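You operate a simulated robot arm through the tools that you are given. There is no shell and no other tool. Be economical: measure what you need, move in short steps, check, and stop when the job is done.

Carry out the task below with a simulated robot arm. There is one attempt and no reset: what you move stays moved.

Task
Wind 0.6 m of cloth on to the empty reel, then brake on.
Fine: zero the counter before winding; draw bar back.

Only the result counts: the job must be done as asked and must still hold three seconds after the hand-in. Knocking over, shifting, dropping, spilling or breaking anything else fails it. Flat cloth is picked up by pressing the open fingertips on it (5 to 10 N) and closing them slowly along it; thin cloth reads only 2 to 8 mm in the jaws.

Robot
A 7-joint arm with a two-finger parallel gripper, fixed in place. Base frame: the origin is at the foot of the arm, x ahead of it, y to its left, z up; the work surface is at about z = 0.8. Readings come in m, degrees, newtons and seconds.
With the tool pointing down near the work surface it reaches from about 0.22 to 0.74 m from the base axis. Its first joint turns from -166.0 to 166.0 degrees. Payload 1.57 kg.
The tool frame sits at the grasp point between the pads (the TCP): z along the fingers, y along the line on which they close. The tips reach 0.03 m beyond it. Largest opening 0.11 m; finger width 0.024, thickness 0.012; the body of the gripper, 0.048 by 0.112 m, starts 0.078 m behind the TCP.
Orientation is that of the tool frame in the base frame, as a unit quaternion [x, y, z, w]. With the fingers straight down and closing along the base's y, the tool's x points along the base's -x, its y along +y and its z along -z.

Tools
- The arm moves only by the tool servo_tool. Its arguments are lists of equal length, an entry for each row: "slide": the shift along the tool's x, y, z in m, a list of three; "rot": the turn, a rotation vector about the tool's x, y, z in degrees, a list of three; "grip": the closure, from 0 (fully open) to 1 (shut). In form: {"slide": [[dx, dy, dz], ...], "rot": [[rx, ry, rz], ...], "grip": [grip, ...]}. A call has 1 to 12 rows; each row is the pose to reach, as a shift and turn from the pose commanded when the call began, along the tool's axes at that moment. Rows are played at 5 a second. More than 0.05 m and 8.6 degrees between two rows, or a gripper value outside its range, and nothing of the call is played. Where a pose cannot be reached the arm comes as near as it can. A force on the tool above 70 N (or 10 N above the force at the start of the call, whichever is more), or a blocked arm, ends the call early, and 0.2 s more pass. The fingers move at their own pace (about 0.045 m/s each) and stop on an object; they squeeze with about 29 N. The grip force told is the motor's: it shows also when the fingers shut on nothing. Time passes only in rows, and 0.2 s behind the last, so rows that repeat a pose let the fingers close. It gives the time, the measured TCP pose, the force on the tool (base axes), the opening and the grip force at its end, in the units of the frame above (readings bear some noise), and new pictures: "pictures" is both (left out), scene, wrist or none.
- Cameras (640 x 400 px; columns grow to the right, rows downward): "scene" is fixed at [0.2205, 0.6438, 1.6105]; the picture's right is [-0.78, -0.62, 0.00], its down [-0.51, 0.63, -0.58] and it looks along [0.37, -0.46, -0.81] (base axes); focal length 306 px, centre (320, 200). "wrist" rides on the gripper at [0.07, 0.016, -0.141] in the tool frame; the picture's right is [-0.23, 0.97, 0.00], its down [-0.85, -0.20, -0.48] and it looks along [-0.47, -0.11, 0.88] (tool axes); focal length 222 px, centre (320, 200). There is no depth. A picture from a camera that has moved, and an enlarged one, comes with that camera's place and axes in the base frame and with its lens. The place of the scene camera against the robot may be out by one fixed shift of up to 0.012 m in any direction.
- move_column(by): slides the trunk up (or, below 0, down) by that many m; the arm rides with it, the base frame stays. It gives what a move gives, with no picture.
- zoom(camera, box): a new picture of the part [left, top, right, bottom] of that camera's present view, enlarged. It takes no simulated time.
- hand_in(): hands the job in; it is judged then, once.

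Go step by step. Nothing tells you positions but the pictures and the camera data: compare them with the known pose of the tool, close in by small moves and look again before you grip or let go. The budget is 120 turns and 200 pictures, counting those below and the enlarged ones. Unless the task says otherwise, let go and move clear before handing in, and close with one line.

The tools are called after "Emit:" as name(argument=value, ...) on one line, values as JSON. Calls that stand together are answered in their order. servo_tool: Moves the arm, as the interface text tells. Its arguments: {"type":"object","properties":{"slide":{"type":"array","items":{"type":"array","items":{"type":"number"}}},"rot":{"type":"array","items":{"type":"array","items":{"type":"number"}}},"grip":{"type":"array","items":{"type":"number"}},"pictures":{"type":"string","enum":["both","scene","wrist","none"]}},"required":["slide","rot","grip"]} The other tools are called the same way: move_column (by) slides the trunk up or down; zoom (camera, box) takes an enlarged picture of a part of a camera's view; hand_in () hands the job in.

At the start:

```text
clock: 0.0
tcp_pos: [0.3936, 0.1632, 1.1941]
tool_rot: [0.0, 1.0, 0.0, 0.0]
force: [-0.5, 0.3, -1.0]
gripper_width: 0.1099
finger_force: 0.1
trunk travel left (down, up): [-0.525, 0.065]
```

scene: 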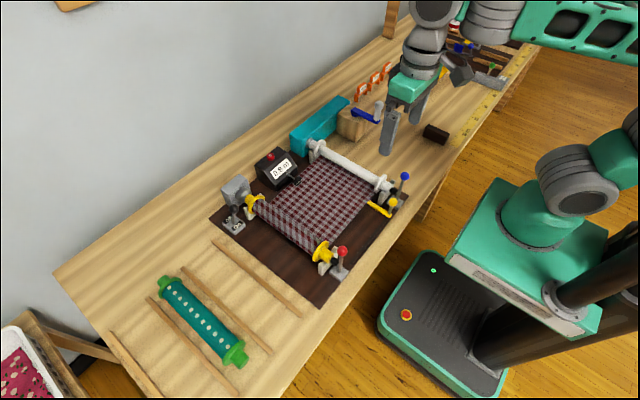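
wrist: 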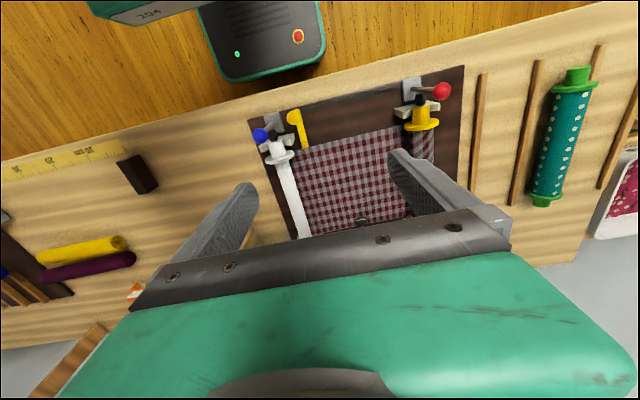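

I see a winding rig: a board with a white reel and a yellow reel, cloth between them, a counter, levers with red and blue knobs, and a crank in a wooden block. I'll zoom in for detail before moving.

Emit:
zoom(camera="scene", box=[200, 120, 420, 310])

Emit:
zoom(camera="scene", box=[280, 60, 440, 160])

Emit:
zoom(camera="wrist", box=[220, 60, 480, 240])

Emit:
zoom(camera="scene", box=[210, 140, 310, 240])

```text
2.11 times, centred on (310, 215) of scene
camera zoom: at [0.2205, 0.6438, 1.6105], right [-0.78, -0.62, 0.0], down [-0.51, 0.63, -0.58], along [0.37, -0.46, -0.81], focal length 645 px, centre (341, 168)
```

zoom: 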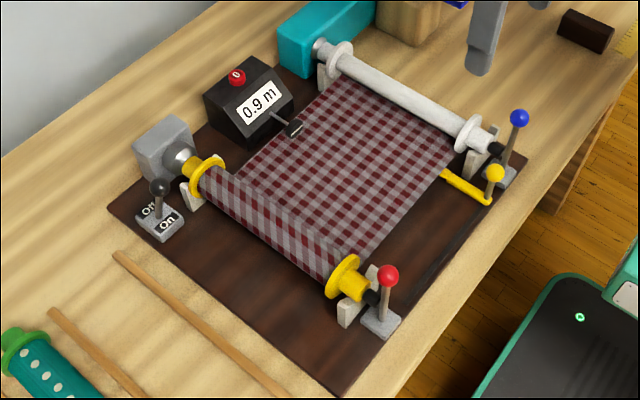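

```text
4.00 times, centred on (360, 110) of scene
camera zoom: at [0.2205, 0.6438, 1.6105], right [-0.78, -0.62, 0.0], down [-0.51, 0.63, -0.58], along [0.37, -0.46, -0.81], focal length 1226 px, centre (160, 560)
```

zoom: 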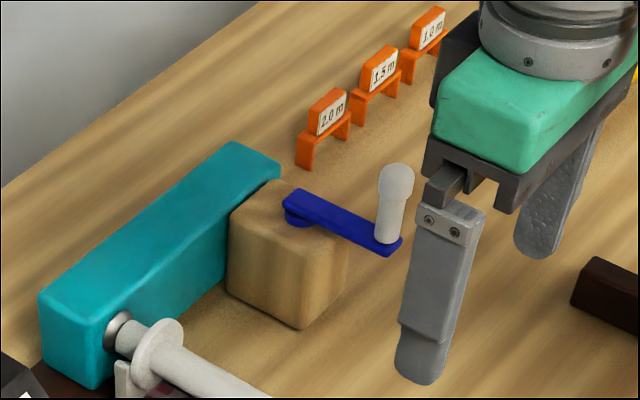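

```text
2.22 times, centred on (350, 150) of wrist
camera zoom: at [0.3247, 0.1793, 1.3349], right [0.23, 0.97, 0.0], down [0.85, -0.2, 0.48], along [0.47, -0.11, -0.88], focal length 494 px, centre (253, 311)
```

zoom: 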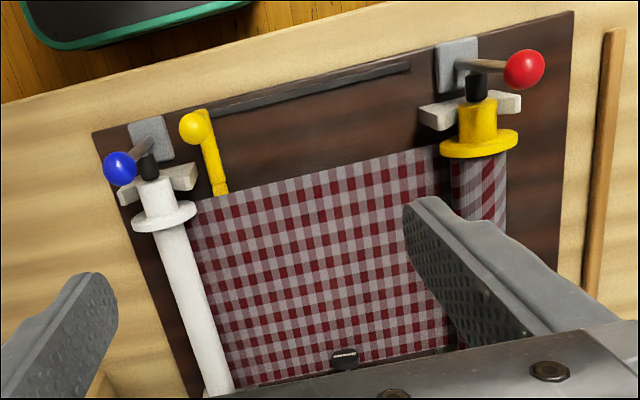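

```text
4.00 times, centred on (260, 190) of scene
camera zoom: at [0.2205, 0.6438, 1.6105], right [-0.78, -0.62, 0.0], down [-0.51, 0.63, -0.58], along [0.37, -0.46, -0.81], focal length 1226 px, centre (560, 240)
```

zoom: 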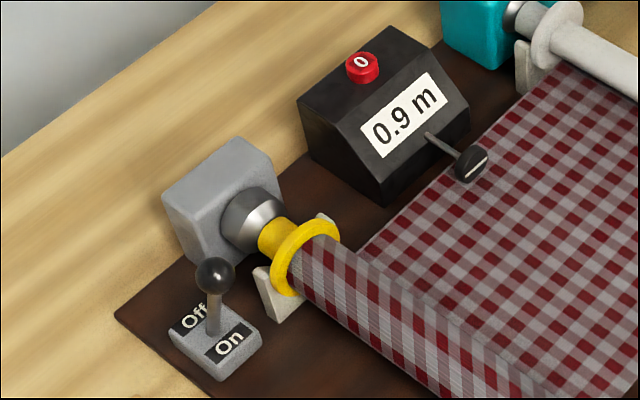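

The rig's parts are visible, but I need details: the brake lever's state, the draw bar and the knob bases. I'll enlarge more.

Emit:
zoom(camera="scene", box=[350, 160, 420, 225])

Emit:
zoom(camera="scene", box=[300, 225, 365, 290])

Emit:
zoom(camera="scene", box=[215, 170, 265, 240])

Emit:
zoom(camera="wrist", box=[240, 90, 340, 160])

Emit:
zoom(camera="wrist", box=[380, 60, 480, 130])

```text
6.15 times, centred on (385, 192) of scene
camera zoom: at [0.2205, 0.6438, 1.6105], right [-0.78, -0.62, 0.0], down [-0.51, 0.63, -0.58], along [0.37, -0.46, -0.81], focal length 1886 px, centre (-80, 246)
```

zoom: 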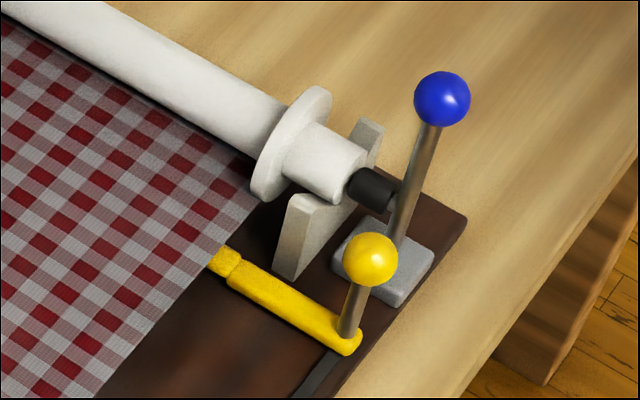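

```text
6.15 times, centred on (332, 258) of scene
camera zoom: at [0.2205, 0.6438, 1.6105], right [-0.78, -0.62, 0.0], down [-0.51, 0.63, -0.58], along [0.37, -0.46, -0.81], focal length 1886 px, centre (243, -154)
```

zoom: 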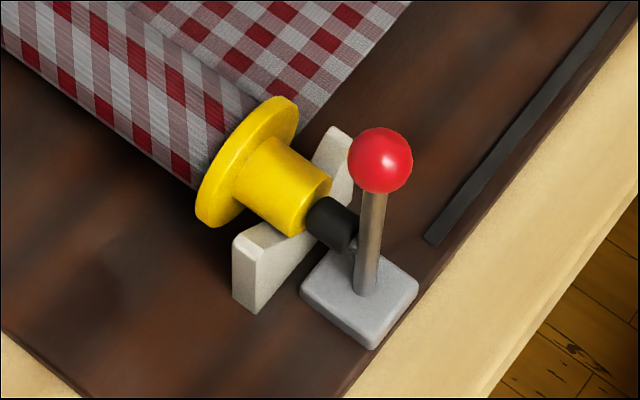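

```text
5.71 times, centred on (240, 205) of scene
camera zoom: at [0.2205, 0.6438, 1.6105], right [-0.78, -0.62, 0.0], down [-0.51, 0.63, -0.58], along [0.37, -0.46, -0.81], focal length 1751 px, centre (777, 171)
```

zoom: 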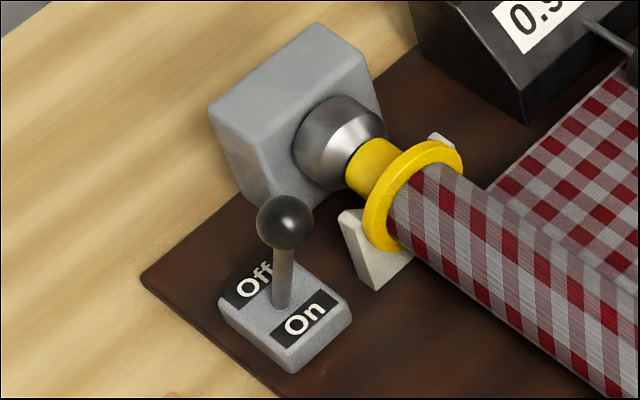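

```text
5.71 times, centred on (290, 125) of wrist
camera zoom: at [0.3247, 0.1793, 1.3349], right [0.23, 0.97, 0.0], down [0.85, -0.2, 0.48], along [0.47, -0.11, -0.88], focal length 1269 px, centre (491, 629)
```

zoom: 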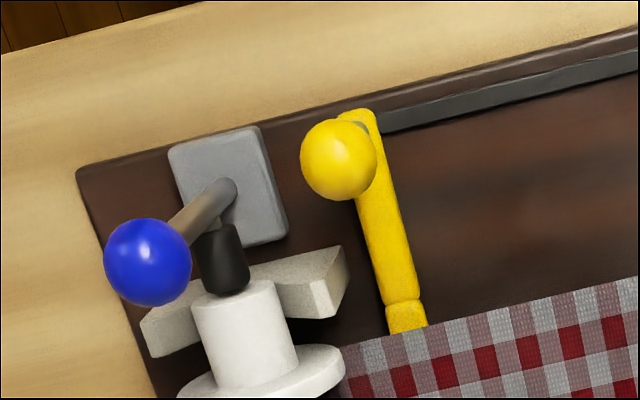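

```text
5.71 times, centred on (430, 95) of wrist
camera zoom: at [0.3247, 0.1793, 1.3349], right [0.23, 0.97, 0.0], down [0.85, -0.2, 0.48], along [0.47, -0.11, -0.88], focal length 1269 px, centre (-309, 800)
```

zoom: 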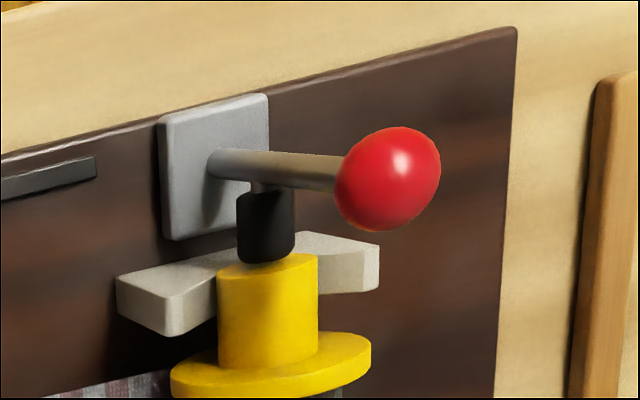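

The brake lever (On/Off) is at the far left, the zero button is on top of the counter, and the crank is by the teal box. The draw bar's yellow ball is near (0.378, 0.116, 0.90). I'll turn the wrist 90° to get the camera on a better side and look again.

Emit:
servo_tool(slide=[[0, 0, 0], [0, 0, 0], [0, 0, 0], [0, 0, 0], [0, 0, 0], [0, 0, 0], [0, 0, 0], [0, 0, 0], [0, 0, 0], [0, 0, 0], [0, 0, 0]], rot=[[0, 0, 8.2], [0, 0, 16.4], [0, 0, 24.6], [0, 0, 32.8], [0, 0, 41], [0, 0, 49.2], [0, 0, 57.4], [0, 0, 65.6], [0, 0, 73.8], [0, 0, 82], [0, 0, 90]], grip=[0, 0, 0, 0, 0, 0, 0, 0, 0, 0, 0], pictures="wrist")

```text
clock: 2.4
tcp_pos: [0.395, 0.1623, 1.1948]
tool_rot: [0.708, 0.706, 0.0, 0.0]
force: [-0.4, -0.3, -0.1]
gripper_width: 0.1099
finger_force: 0.1
trunk travel left (down, up): [-0.525, 0.065]
camera wrist: at [0.4114, 0.2326, 1.3352], right [0.97, -0.23, 0.0], down [-0.2, -0.85, 0.48], along [-0.11, -0.47, -0.88], focal length 222 px, centre (320, 200)
```

wrist: 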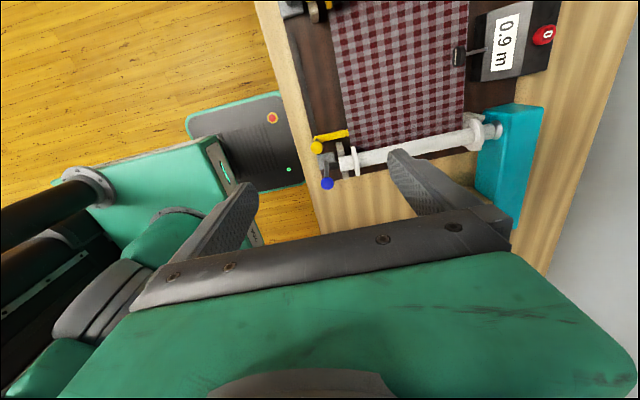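

The view is now +x to the right and +y up. I'll shift over toward the counter and brake lever to see them up close.

Emit:
servo_tool(slide=[[0.035, 0.025, 0], [0.07, 0.05, 0.0], [0.105, 0.075, 0.0], [0.14, 0.1, 0.0], [0.17, 0.12, 0.03], [0.17, 0.12, 0.03]], rot=[[0, 0, 0], [0, 0, 0], [0, 0, 0], [0, 0, 0], [0, 0, 0], [0, 0, 0]], grip=[0, 0, 0, 0, 0, 0], pictures="both")

```text
clock: 3.8
tcp_pos: [0.5137, 0.334, 1.1646]
tool_rot: [0.707, 0.707, 0.0, 0.0]
force: [-0.9, 0.5, 0.6]
gripper_width: 0.11
finger_force: 0.1
trunk travel left (down, up): [-0.525, 0.065]
camera wrist: at [0.5297, 0.4043, 1.306], right [0.97, -0.23, 0.0], down [-0.2, -0.85, 0.48], along [-0.11, -0.47, -0.88], focal length 222 px, centre (320, 200)
```

scene: 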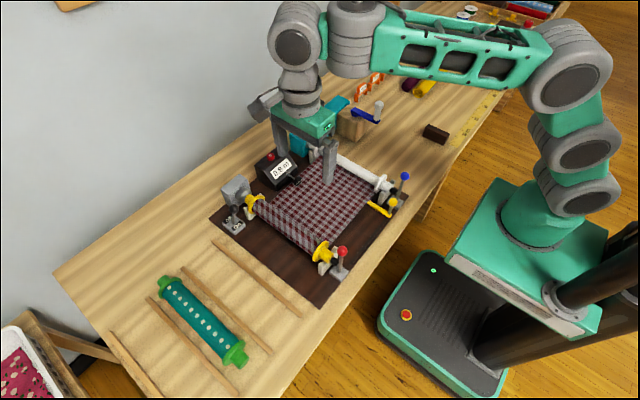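
wrist: 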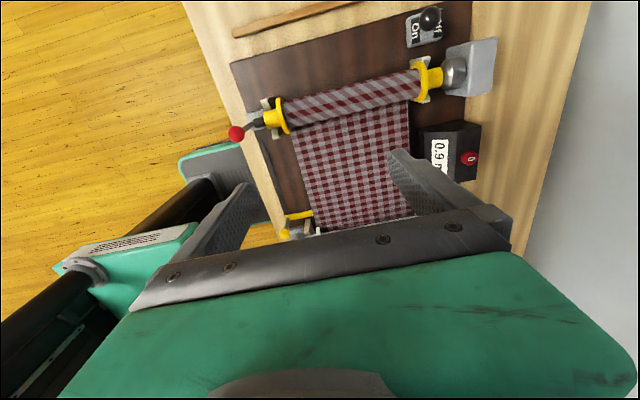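

Emit:
zoom(camera="wrist", box=[380, 0, 500, 90])

Emit:
zoom(camera="wrist", box=[380, 80, 520, 190])

```text
4.44 times, centred on (440, 45) of wrist
camera zoom: at [0.5297, 0.4043, 1.306], right [0.97, -0.23, 0.0], down [-0.2, -0.85, 0.48], along [-0.11, -0.47, -0.88], focal length 987 px, centre (-213, 889)
```

zoom: 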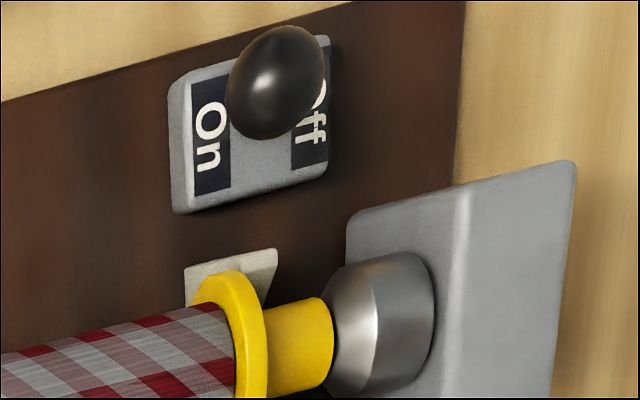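

```text
3.64 times, centred on (450, 135) of wrist
camera zoom: at [0.5297, 0.4043, 1.306], right [0.97, -0.23, 0.0], down [-0.2, -0.85, 0.48], along [-0.11, -0.47, -0.88], focal length 808 px, centre (-153, 436)
```

zoom: 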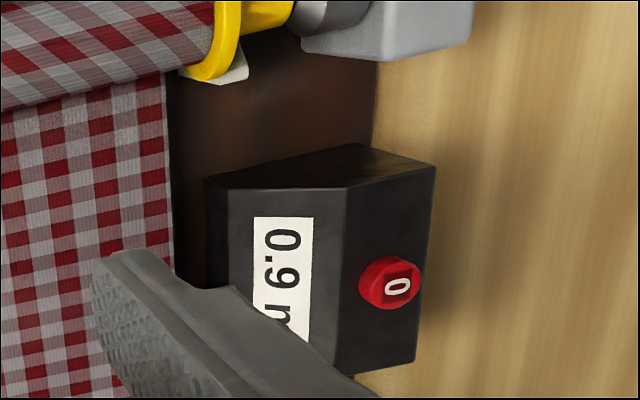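

The brake lever leans toward "On", with its ball at about (0.675, 0.434, 0.957), so the brake is on now. The zero button is at about (0.769, 0.212, 0.907). Both are far out, so I'll turn another 90° to put the camera on top once I tilt forward.

Emit:
servo_tool(slide=[[0, 0, 0], [0, 0, 0], [0, 0, 0], [0, 0, 0], [0, 0, 0], [0, 0, 0], [0, 0, 0], [0, 0, 0], [0, 0, 0], [0, 0, 0], [0, 0, 0]], rot=[[0, 0, 8.2], [0, 0, 16.4], [0, 0, 24.6], [0, 0, 32.8], [0, 0, 41], [0, 0, 49.2], [0, 0, 57.4], [0, 0, 65.6], [0, 0, 73.8], [0, 0, 82], [0, 0, 90]], grip=[0, 0, 0, 0, 0, 0, 1, 1, 1, 1, 1], pictures="wrist")

```text
clock: 6.2
tcp_pos: [0.5044, 0.3232, 1.1485]
tool_rot: [1.0, 0.029, -0.001, 0.004]
force: [1.0, -0.7, -0.3]
gripper_width: 0.0039
finger_force: 0.1
out of reach, approached as far as the arm can: row 9, 10, 11
trunk travel left (down, up): [-0.525, 0.065]
camera wrist: at [0.5754, 0.3128, 1.2895], right [-0.17, -0.99, 0.01], down [-0.86, 0.15, 0.48], along [-0.47, 0.07, -0.88], focal length 222 px, centre (320, 200)
```

wrist: 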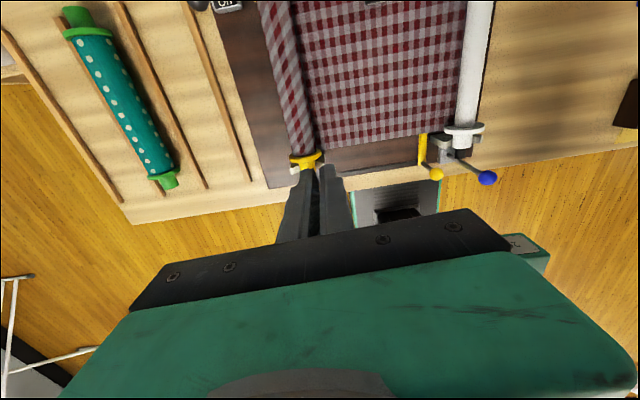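

The wrist turned about 177°, which is enough. Next I'll tilt 40° forward with the fingers shut and approach a point above the zero button.

Emit:
servo_tool(slide=[[0.03, 0.02, 0.0], [0.06, 0.04, 0.0], [0.09, 0.06, 0.02], [0.12, 0.08, 0.05], [0.15, 0.1, 0.08], [0.18, 0.11, 0.1], [0.18, 0.11, 0.1]], rot=[[0, 6, 0], [0, 12, 0], [0, 18, 0], [0, 25, 0], [0, 32, 0], [0, 40, 0], [0, 40, 0]], grip=[1, 1, 1, 1, 1, 1, 1], pictures="both")

```text
clock: 7.8
tcp_pos: [0.6949, 0.2244, 1.0936]
tool_rot: [0.941, 0.041, 0.333, 0.028]
force: [0.8, 0.4, -0.5]
gripper_width: 0.0001
finger_force: 21.4
out of reach, approached as far as the arm can: row 5, 6, 7
trunk travel left (down, up): [-0.525, 0.065]
camera wrist: at [0.662, 0.2187, 1.2475], right [-0.12, -0.99, -0.06], down [-0.98, 0.13, -0.18], along [0.19, 0.04, -0.98], focal length 222 px, centre (320, 200)
```

scene: 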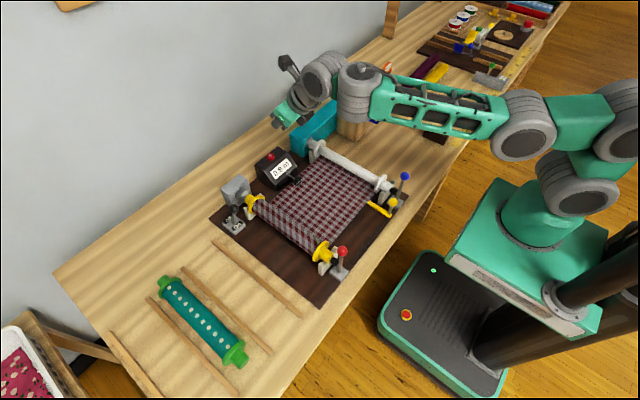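
wrist: 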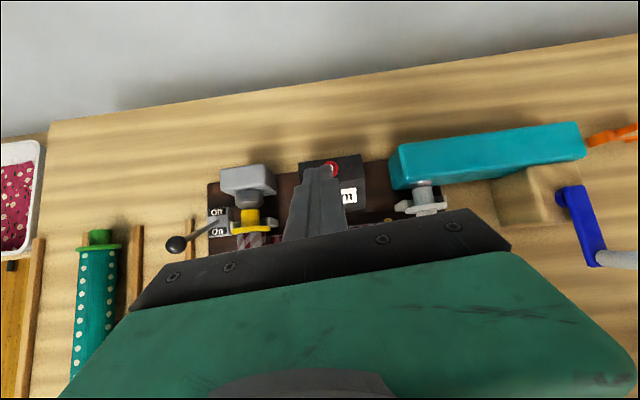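

The tilt works but the arm ran out of reach downward, so I'll lower the column 0.1 m.

Emit:
move_column(by=-0.1)

Emit:
zoom(camera="wrist", box=[160, 100, 480, 300])

Emit:
zoom(camera="scene", box=[210, 70, 350, 200])

```text
clock: 9.1
tcp_pos: [0.694, 0.2237, 0.9926]
tool_rot: [0.942, 0.041, 0.332, 0.028]
force: [0.9, 0.3, 0.1]
gripper_width: 0.0
finger_force: 21.4
trunk travel left (down, up): [-0.425, 0.165]
```

```text
2.00 times, centred on (320, 200) of wrist
camera zoom: at [0.662, 0.2188, 1.1474], right [-0.12, -0.99, -0.06], down [-0.98, 0.13, -0.18], along [0.18, 0.04, -0.98], focal length 444 px, centre (320, 200)
```

zoom: 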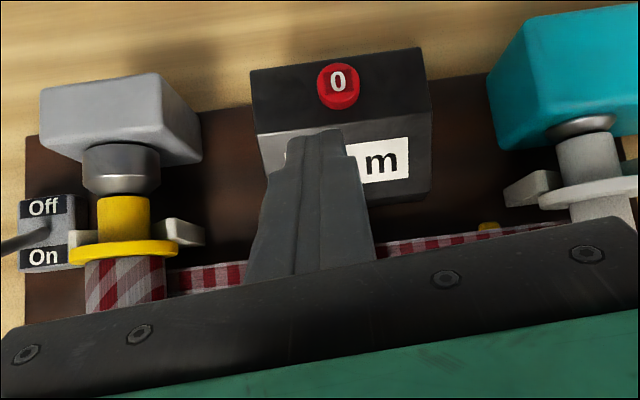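

```text
3.08 times, centred on (280, 135) of scene
camera zoom: at [0.2205, 0.6438, 1.6105], right [-0.78, -0.62, 0.0], down [-0.51, 0.63, -0.58], along [0.37, -0.46, -0.81], focal length 943 px, centre (443, 400)
```

zoom: 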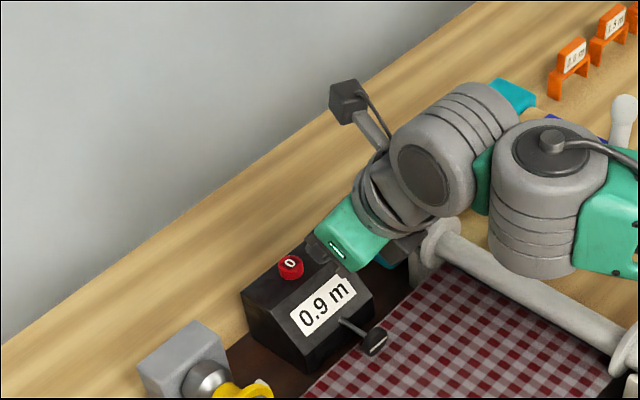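

Now the tip is about 6 cm short of the button (0.769, 0.211, 0.905). I'll make a small test move forward first.

Emit:
servo_tool(slide=[[0.005, 0.004, 0.01], [0.01, 0.007, 0.02], [0.01, 0.007, 0.02]], rot=[[0, 0, 0], [0, 0, 0], [0, 0, 0]], grip=[1, 1, 1], pictures="wrist")

```text
clock: 9.9
tcp_pos: [0.7183, 0.2175, 0.9828]
tool_rot: [0.942, 0.043, 0.331, 0.03]
force: [-0.2, 1.6, 0.2]
gripper_width: 0.0
finger_force: 20.8
trunk travel left (down, up): [-0.425, 0.165]
camera wrist: at [0.6847, 0.2128, 1.1383], right [-0.12, -0.99, -0.06], down [-0.98, 0.13, -0.18], along [0.18, 0.03, -0.98], focal length 222 px, centre (320, 200)
```

wrist: 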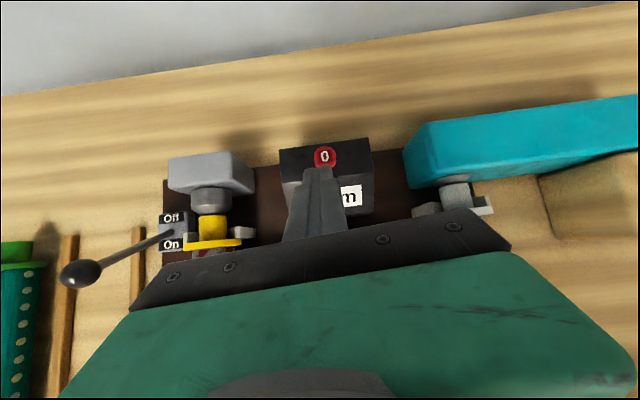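

The move is relative to the actual pose, which is good. Next I'll go to just above the button.

Emit:
servo_tool(slide=[[0.01, 0.004, 0.018], [0.021, 0.007, 0.037], [0.021, 0.007, 0.037]], rot=[[0, 0, 0], [0, 0, 0], [0, 0, 0]], grip=[1, 1, 1], pictures="both")

Emit:
zoom(camera="wrist", box=[220, 100, 420, 240])

Emit:
zoom(camera="scene", box=[240, 100, 320, 200])

```text
clock: 10.7
tcp_pos: [0.7562, 0.2115, 0.969]
tool_rot: [0.942, 0.043, 0.331, 0.032]
force: [0.2, -0.3, -1.2]
gripper_width: 0.0003
finger_force: 21.5
trunk travel left (down, up): [-0.425, 0.165]
camera wrist: at [0.724, 0.2074, 1.1232], right [-0.12, -0.99, -0.05], down [-0.98, 0.13, -0.18], along [0.18, 0.03, -0.98], focal length 222 px, centre (320, 200)
```

scene: 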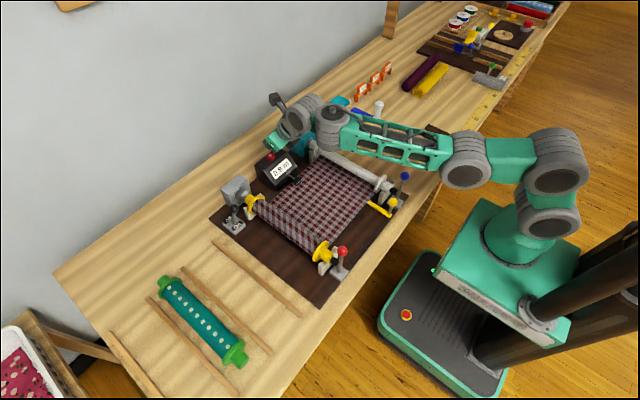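
wrist: 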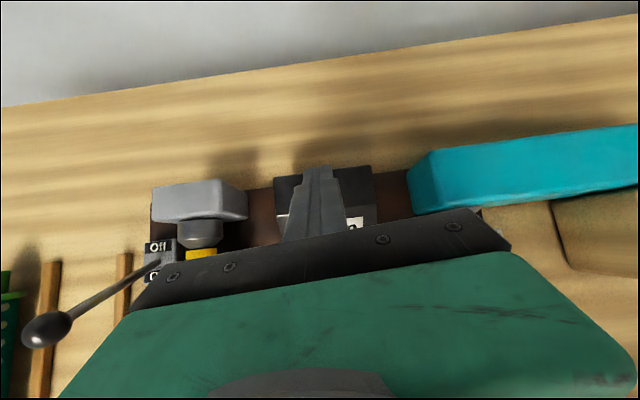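

```text
2.86 times, centred on (320, 170) of wrist
camera zoom: at [0.724, 0.2074, 1.1232], right [-0.12, -0.99, -0.05], down [-0.98, 0.13, -0.18], along [0.18, 0.03, -0.98], focal length 635 px, centre (320, 286)
```

zoom: 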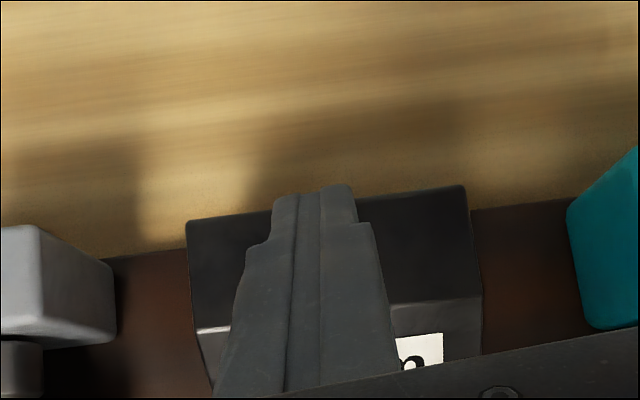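

```text
4.00 times, centred on (280, 150) of scene
camera zoom: at [0.2205, 0.6438, 1.6105], right [-0.78, -0.62, 0.0], down [-0.51, 0.63, -0.58], along [0.37, -0.46, -0.81], focal length 1226 px, centre (480, 400)
```

zoom: 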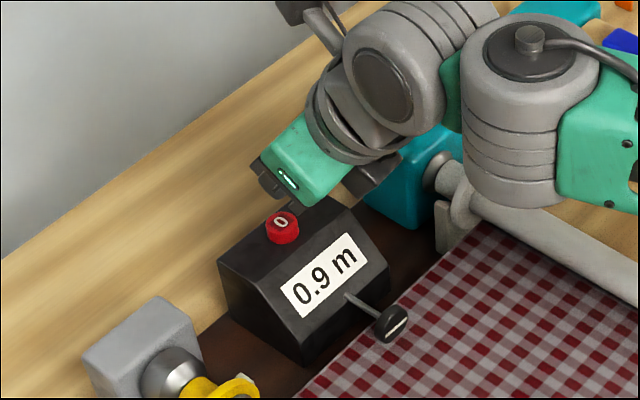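

The tip is right above the button. I'll press straight down in small steps, watching the force.

Emit:
servo_tool(slide=[[-0.006, -0.001, 0.008], [-0.012, -0.002, 0.016], [-0.016, -0.002, 0.02], [-0.016, -0.002, 0.02]], rot=[[0, 0, 0], [0, 0, 0], [0, 0, 0], [0, 0, 0]], grip=[1, 1, 1, 1], pictures="none")

Emit:
zoom(camera="scene", box=[240, 110, 310, 190])

```text
clock: 11.7
tcp_pos: [0.7608, 0.2123, 0.9511]
tool_rot: [0.942, 0.044, 0.329, 0.038]
force: [0.7, 0.2, 0.3]
gripper_width: 0.0
finger_force: 21.3
out of reach, approached as far as the arm can: row 1, 2, 3, 4
trunk travel left (down, up): [-0.425, 0.165]
```

```text
5.00 times, centred on (275, 150) of scene
camera zoom: at [0.2205, 0.6438, 1.6105], right [-0.78, -0.62, 0.0], down [-0.51, 0.63, -0.58], along [0.37, -0.46, -0.81], focal length 1532 px, centre (545, 450)
```

zoom: 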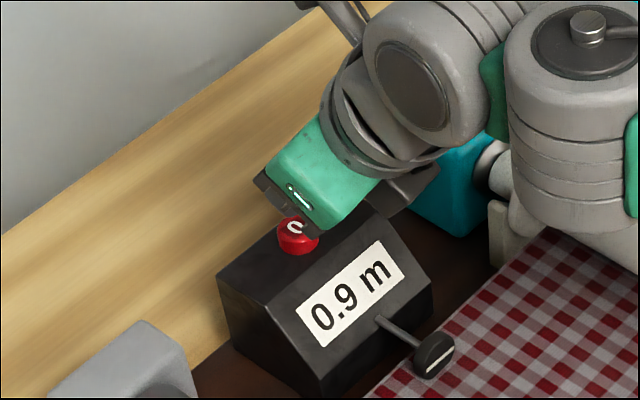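

The arm is at its limit, so I'll do the last bit of pressing with the column.

Emit:
move_column(by=-0.01)

Emit:
zoom(camera="scene", box=[240, 110, 310, 190])

```text
clock: 12.3
tcp_pos: [0.7609, 0.2123, 0.9425]
tool_rot: [0.943, 0.045, 0.329, 0.038]
force: [0.3, 1.4, -0.4]
gripper_width: 0.0
finger_force: 21.6
trunk travel left (down, up): [-0.415, 0.175]
```

```text
5.00 times, centred on (275, 150) of scene
camera zoom: at [0.2205, 0.6438, 1.6105], right [-0.78, -0.62, 0.0], down [-0.51, 0.63, -0.58], along [0.37, -0.46, -0.81], focal length 1532 px, centre (545, 450)
```

zoom: 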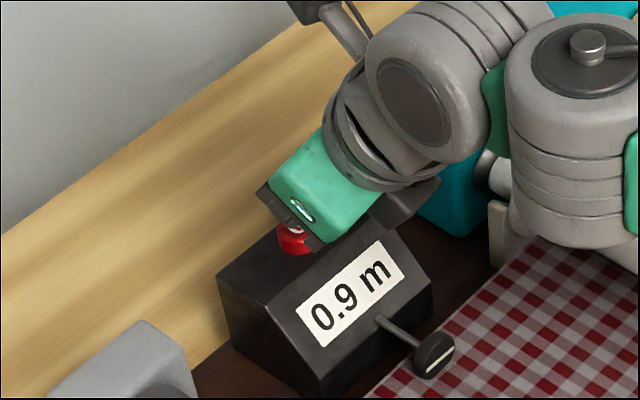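

Emit:
move_column(by=-0.008)

Emit:
zoom(camera="scene", box=[240, 110, 310, 190])

```text
clock: 12.9
tcp_pos: [0.7609, 0.2132, 0.9328]
tool_rot: [0.942, 0.045, 0.329, 0.038]
force: [-0.8, 0.4, -0.3]
gripper_width: 0.0001
finger_force: 21.4
trunk travel left (down, up): [-0.407, 0.183]
```

```text
5.00 times, centred on (275, 150) of scene
camera zoom: at [0.2205, 0.6438, 1.6105], right [-0.78, -0.62, 0.0], down [-0.51, 0.63, -0.58], along [0.37, -0.46, -0.81], focal length 1532 px, centre (545, 450)
```

zoom: 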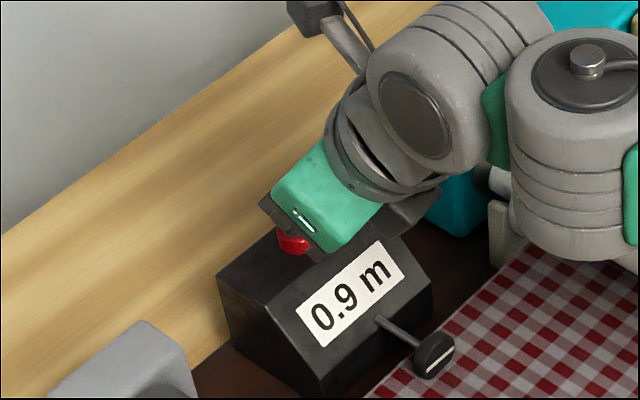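

Emit:
move_column(by=-0.006)

Emit:
zoom(camera="wrist", box=[220, 100, 420, 240])

Emit:
zoom(camera="scene", box=[240, 110, 310, 190])

```text
clock: 13.4
tcp_pos: [0.7616, 0.213, 0.9283]
tool_rot: [0.942, 0.045, 0.329, 0.038]
force: [0.3, 0.4, 1.7]
gripper_width: 0.0
finger_force: 21.2
trunk travel left (down, up): [-0.401, 0.189]
```

```text
2.86 times, centred on (320, 170) of wrist
camera zoom: at [0.7287, 0.2108, 1.0829], right [-0.12, -0.99, -0.04], down [-0.98, 0.12, -0.18], along [0.18, 0.02, -0.98], focal length 635 px, centre (320, 286)
```

zoom: 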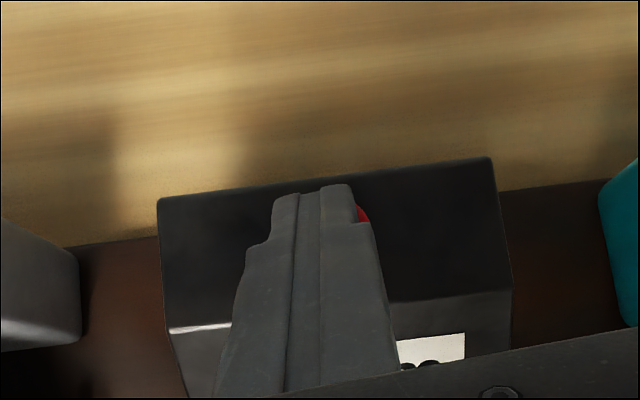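

```text
5.00 times, centred on (275, 150) of scene
camera zoom: at [0.2205, 0.6438, 1.6105], right [-0.78, -0.62, 0.0], down [-0.51, 0.63, -0.58], along [0.37, -0.46, -0.81], focal length 1532 px, centre (545, 450)
```

zoom: 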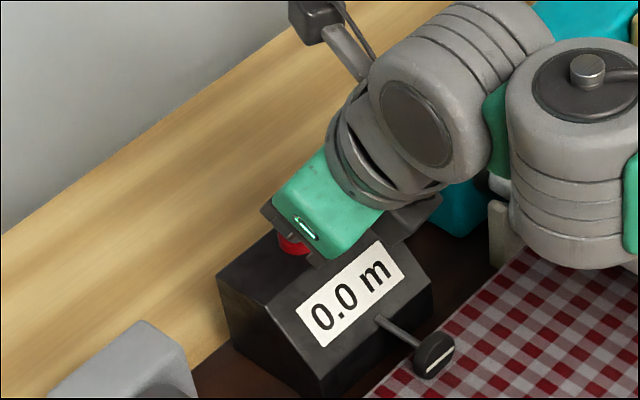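

The counter reads 0.0. I'll raise up, then swing over toward the brake lever with the fingers open.

Emit:
move_column(by=0.06)

Emit:
servo_tool(slide=[[-0.014, -0.025, -0.022], [-0.028, -0.05, -0.044], [-0.042, -0.074, -0.066], [-0.056, -0.099, -0.088], [-0.07, -0.124, -0.109], [-0.07, -0.124, -0.109]], rot=[[3.2, 0.4, -4], [6.5, 0.8, -8.1], [9.7, 1.3, -12.1], [13, 1.7, -16.2], [16.2, 2.1, -20.2], [16.2, 2.1, -20.2]], grip=[1, 1, 0.6, 0.4, 0.4, 0.4], pictures="both")

```text
clock: 14.4
tcp_pos: [0.7617, 0.2133, 0.9862]
tool_rot: [0.942, 0.045, 0.329, 0.038]
force: [-0.2, -0.8, -0.2]
gripper_width: 0.0
finger_force: 21.3
trunk travel left (down, up): [-0.461, 0.129]
```

```text
clock: 15.8
tcp_pos: [0.63, 0.3335, 1.0173]
tool_rot: [0.91, 0.256, 0.325, -0.038]
force: [0.1, -0.5, 0.3]
gripper_width: 0.066
finger_force: 0.0
trunk travel left (down, up): [-0.461, 0.129]
camera wrist: at [0.6041, 0.317, 1.1721], right [0.33, -0.94, -0.05], down [-0.93, -0.32, -0.17], along [0.14, 0.1, -0.99], focal length 222 px, centre (320, 200)
```

scene: 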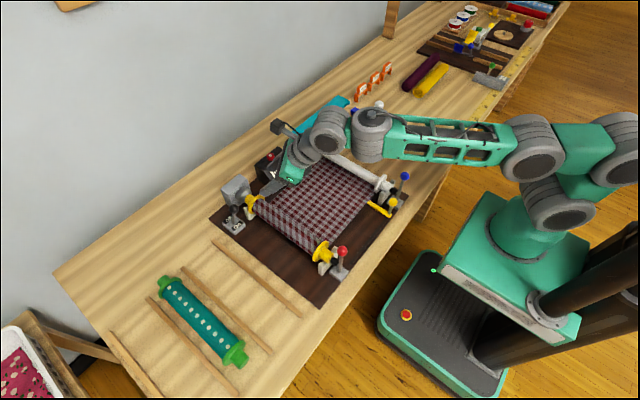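
wrist: 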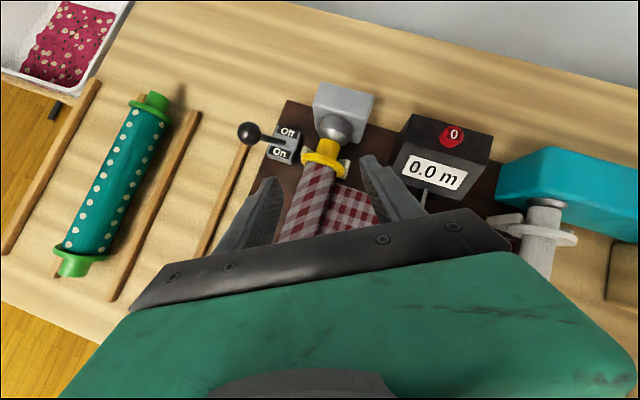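

The ball is confirmed near (0.677, 0.433, 0.957). I'll line up with it.

Emit:
servo_tool(slide=[[0.019, -0.035, 0.005], [0.038, -0.07, 0.01], [0.038, -0.07, 0.03], [0.038, -0.07, 0.045], [0.038, -0.07, 0.045]], rot=[[0, 0, 0], [0, 0, 0], [0, 0, 0], [0, 0, 0], [0, 0, 0]], grip=[0.4, 0.4, 0.4, 0.4, 0.4], pictures="both")

Emit:
zoom(camera="scene", box=[190, 130, 310, 250])

```text
clock: 17.0
tcp_pos: [0.6482, 0.4225, 0.9967]
tool_rot: [0.91, 0.255, 0.325, -0.038]
force: [0.1, -0.2, -0.1]
gripper_width: 0.066
finger_force: 0.0
trunk travel left (down, up): [-0.461, 0.129]
camera wrist: at [0.6223, 0.4056, 1.1519], right [0.33, -0.94, -0.05], down [-0.93, -0.32, -0.16], along [0.14, 0.1, -0.99], focal length 222 px, centre (320, 200)
```

scene: 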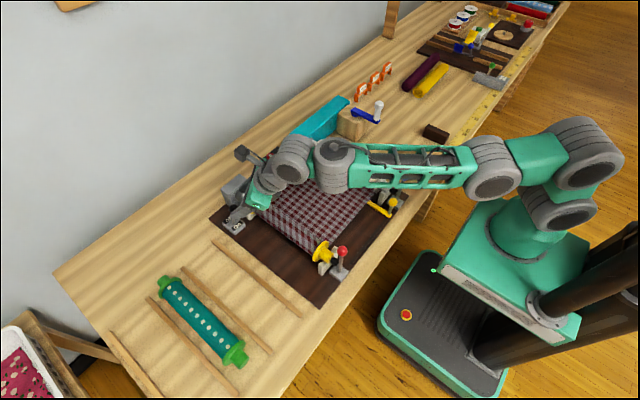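
wrist: 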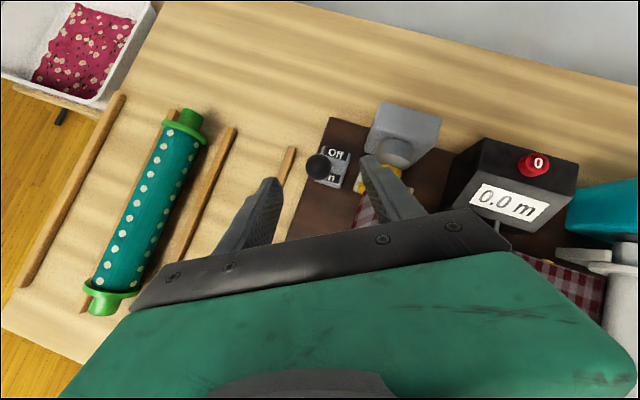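

```text
3.33 times, centred on (250, 190) of scene
camera zoom: at [0.2205, 0.6438, 1.6105], right [-0.78, -0.62, 0.0], down [-0.51, 0.63, -0.58], along [0.37, -0.46, -0.81], focal length 1021 px, centre (553, 233)
```

zoom: 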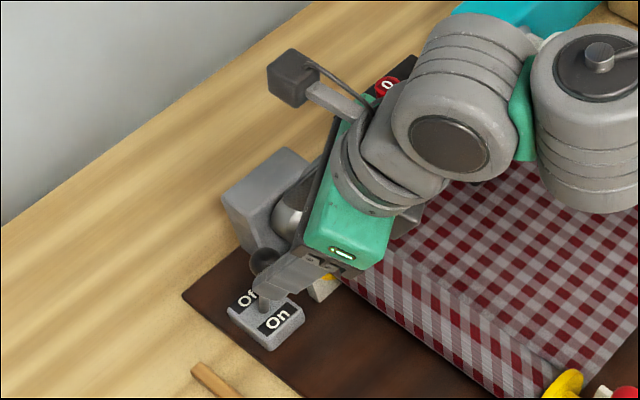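

The ball is centred between the fingers. I'll advance and close on it.

Emit:
servo_tool(slide=[[0, 0, 0.015], [0, 0, 0.03], [0, 0, 0.042], [0, 0, 0.042], [0, 0, 0.042], [0, 0, 0.042], [0, 0, 0.042]], rot=[[0, 0, 0], [0, 0, 0], [0, 0, 0], [0, 0, 0], [0, 0, 0], [0, 0, 0], [0, 0, 0]], grip=[0.4, 0.4, 0.4, 0.7, 0.9, 1, 1], pictures="wrist")

```text
clock: 18.6
tcp_pos: [0.6712, 0.4328, 0.9644]
tool_rot: [0.909, 0.258, 0.325, -0.035]
force: [-1.0, 4.8, -1.7]
gripper_width: 0.0256
finger_force: 25.3
trunk travel left (down, up): [-0.461, 0.129]
camera wrist: at [0.6449, 0.4176, 1.1199], right [0.33, -0.94, -0.04], down [-0.93, -0.32, -0.16], along [0.14, 0.09, -0.99], focal length 222 px, centre (320, 200)
```

wrist: 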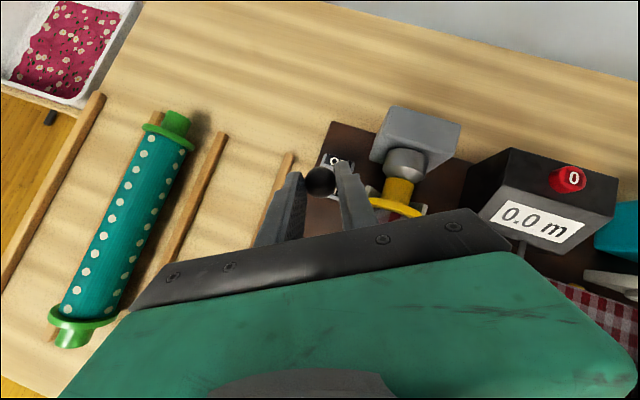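

I have the ball (2.6 cm). Now I'll push it in +x toward "Off".

Emit:
servo_tool(slide=[[0.013, 0.008, 0.007], [0.026, 0.017, 0.014], [0.038, 0.025, 0.022], [0.05, 0.034, 0.034], [0.059, 0.042, 0.045], [0.066, 0.049, 0.057], [0.066, 0.049, 0.057]], rot=[[0, 0, 0], [0, 0, 0], [0, 0, 0], [0, 0, 0], [0, 0, 0], [0, 0, 0], [0, 0, 0]], grip=[1, 1, 1, 1, 1, 1, 1], pictures="both")

Emit:
zoom(camera="scene", box=[190, 130, 310, 250])

```text
clock: 20.2
tcp_pos: [0.7592, 0.4368, 0.9645]
tool_rot: [0.908, 0.261, 0.325, -0.039]
force: [-39.3, 24.0, 2.7]
gripper_width: 0.0254
finger_force: 36.9
out of reach, approached as far as the arm can: row 6, 7
trunk travel left (down, up): [-0.461, 0.129]
camera wrist: at [0.7326, 0.4194, 1.1199], right [0.34, -0.94, -0.04], down [-0.93, -0.33, -0.17], along [0.14, 0.1, -0.99], focal length 222 px, centre (320, 200)
```

scene: 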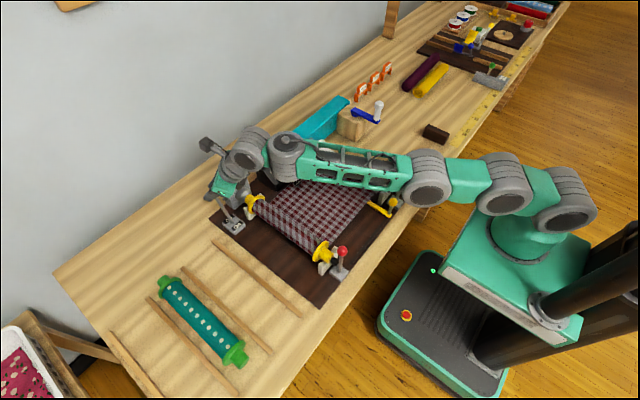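
wrist: 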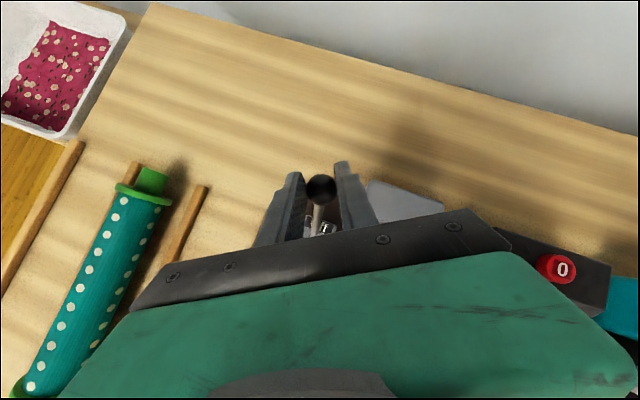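

```text
3.33 times, centred on (250, 190) of scene
camera zoom: at [0.2205, 0.6438, 1.6105], right [-0.78, -0.62, 0.0], down [-0.51, 0.63, -0.58], along [0.37, -0.46, -0.81], focal length 1021 px, centre (553, 233)
```

zoom: 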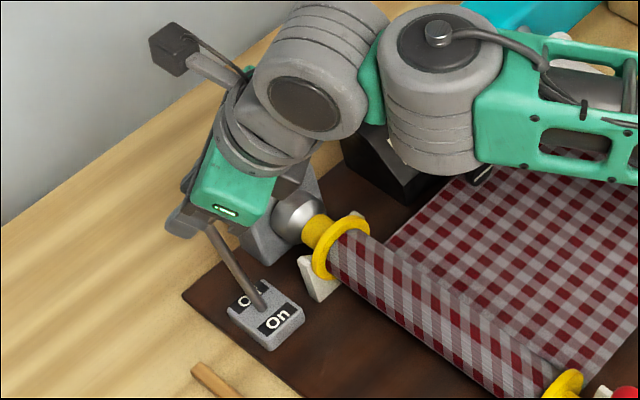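

The lever reached the Off stop. I'll ease off, release and back out along the fingers.

Emit:
servo_tool(slide=[[0, 0, 0], [0, 0, 0], [0, 0, 0], [0, 0, -0.03], [0, 0, -0.06], [-0.01, 0, -0.1], [-0.02, 0, -0.14]], rot=[[0, 0, 0], [0, 0, 0], [0, 0, 0], [0, 0, 0], [0, 0, 0], [0, 0, 0], [0, 0, 0]], grip=[0.6, 0.4, 0.4, 0.4, 0.4, 0.4, 0.4], pictures="both")

Emit:
zoom(camera="wrist", box=[240, 100, 420, 240])

Emit:
zoom(camera="scene", box=[190, 130, 310, 250])

```text
clock: 21.8
tcp_pos: [0.6729, 0.3876, 1.0587]
tool_rot: [0.91, 0.255, 0.325, -0.038]
force: [-0.4, 0.5, 0.6]
gripper_width: 0.066
finger_force: 0.2
trunk travel left (down, up): [-0.461, 0.129]
camera wrist: at [0.646, 0.3704, 1.2142], right [0.33, -0.94, -0.04], down [-0.93, -0.32, -0.16], along [0.14, 0.1, -0.99], focal length 222 px, centre (320, 200)
```

scene: 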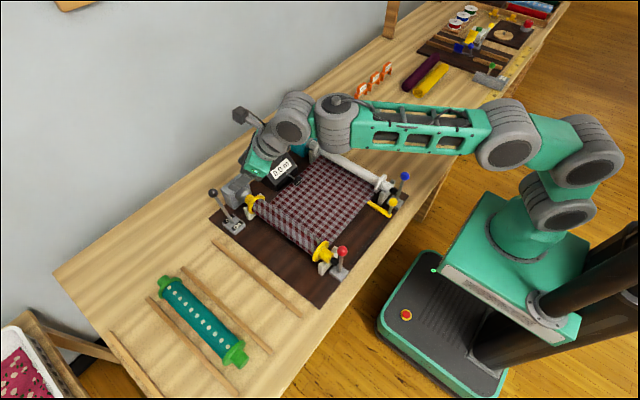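
wrist: 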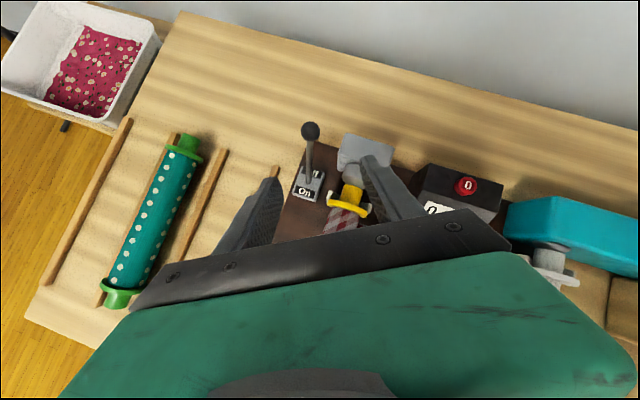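

```text
2.86 times, centred on (330, 170) of wrist
camera zoom: at [0.646, 0.3704, 1.2142], right [0.33, -0.94, -0.04], down [-0.93, -0.32, -0.16], along [0.14, 0.1, -0.99], focal length 635 px, centre (291, 286)
```

zoom: 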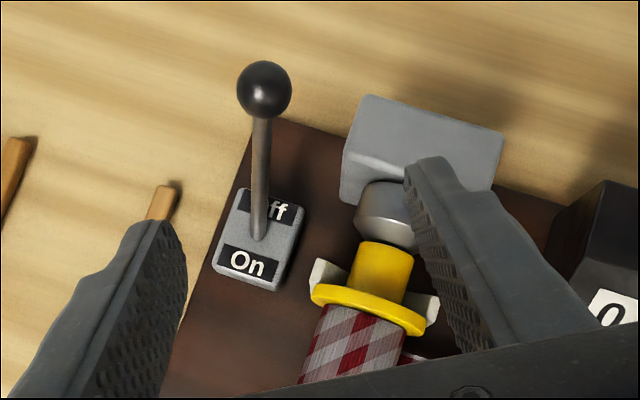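

```text
3.33 times, centred on (250, 190) of scene
camera zoom: at [0.2205, 0.6438, 1.6105], right [-0.78, -0.62, 0.0], down [-0.51, 0.63, -0.58], along [0.37, -0.46, -0.81], focal length 1021 px, centre (553, 233)
```

zoom: 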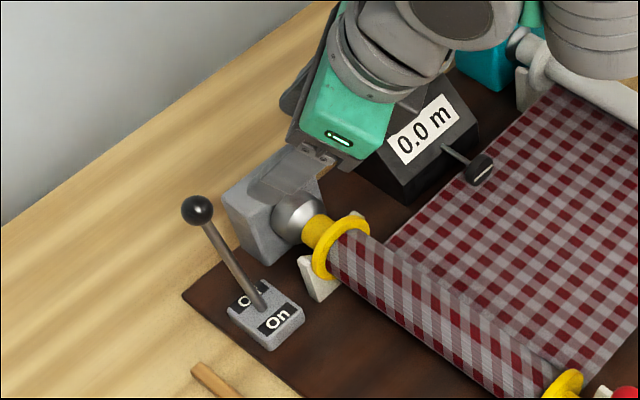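

The brake is off and stays there. Before winding, I'll check how the cloth meets the white reel and the draw bar.

Emit:
zoom(camera="scene", box=[300, 140, 400, 230])

Emit:
zoom(camera="scene", box=[340, 90, 400, 150])

```text
4.44 times, centred on (350, 185) of scene
camera zoom: at [0.2205, 0.6438, 1.6105], right [-0.78, -0.62, 0.0], down [-0.51, 0.63, -0.58], along [0.37, -0.46, -0.81], focal length 1362 px, centre (187, 267)
```

zoom: 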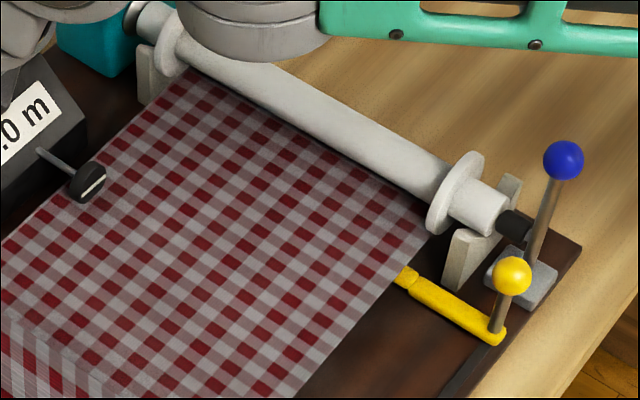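

```text
6.67 times, centred on (370, 120) of scene
camera zoom: at [0.2205, 0.6438, 1.6105], right [-0.78, -0.62, 0.0], down [-0.51, 0.63, -0.58], along [0.37, -0.46, -0.81], focal length 2043 px, centre (-13, 733)
```

zoom: 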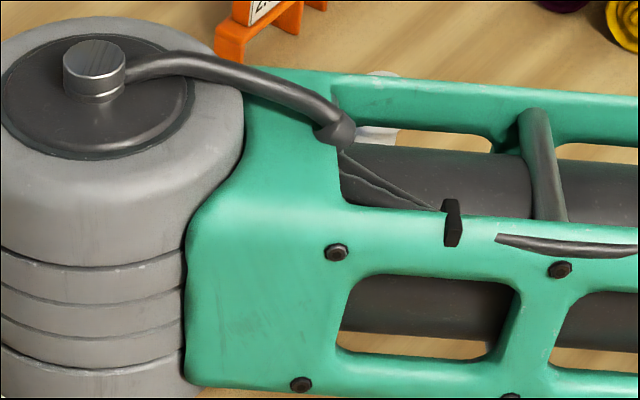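

The cloth runs under the white reel with the draw bar beneath it. The crank pivot is at about (0.686, -0.123, 0.918), and its upright handle is near (0.595, -0.125), with the top at about z = 1.0. I'll move over there.

Emit:
servo_tool(slide=[[-0.0222, 0.0328, -0.0185], [-0.0445, 0.0655, -0.037], [-0.0667, 0.0983, -0.0556], [-0.0889, 0.131, -0.0742], [-0.1111, 0.1638, -0.0927], [-0.1334, 0.1965, -0.1113], [-0.1556, 0.2293, -0.1298], [-0.1778, 0.262, -0.1483], [-0.2, 0.2948, -0.1669], [-0.2223, 0.3275, -0.1854], [-0.2445, 0.3603, -0.204], [-0.2667, 0.393, -0.2225]], rot=[[-2.2, -0.4, 2.9], [-4.5, -0.7, 5.8], [-6.7, -1.1, 8.7], [-9, -1.4, 11.5], [-11.2, -1.8, 14.4], [-13.4, -2.1, 17.3], [-15.7, -2.5, 20.2], [-17.9, -2.9, 23.1], [-20.2, -3.2, 26], [-22.4, -3.6, 28.8], [-24.7, -3.9, 31.7], [-26.9, -4.3, 34.6]], grip=[0, 0, 0, 0, 0, 0, 0, 0, 0, 0, 0, 0], pictures="both")

```text
clock: 24.4
tcp_pos: [0.5603, -0.1236, 1.1125]
tool_rot: [0.939, -0.104, 0.315, 0.087]
force: [-0.2, -0.1, -0.1]
gripper_width: 0.1099
finger_force: 0.1
trunk travel left (down, up): [-0.461, 0.129]
camera wrist: at [0.5305, -0.1159, 1.2667], right [-0.42, -0.91, -0.04], down [-0.89, 0.42, -0.16], along [0.17, -0.03, -0.99], focal length 222 px, centre (320, 200)
```

scene: 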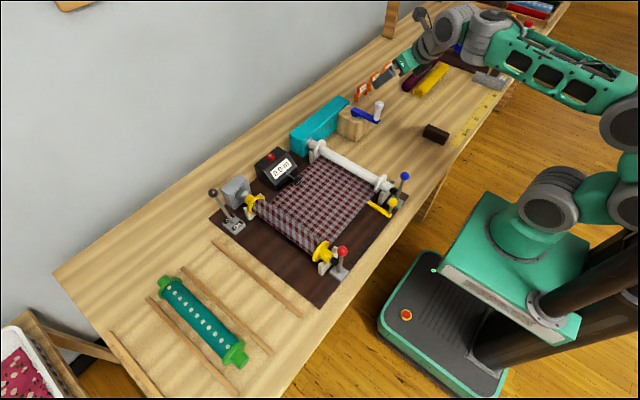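
wrist: 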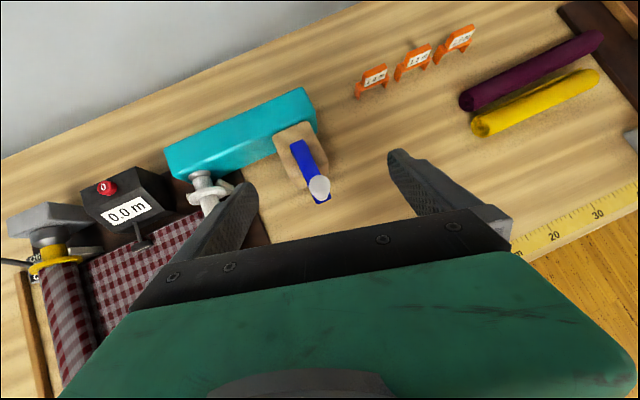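

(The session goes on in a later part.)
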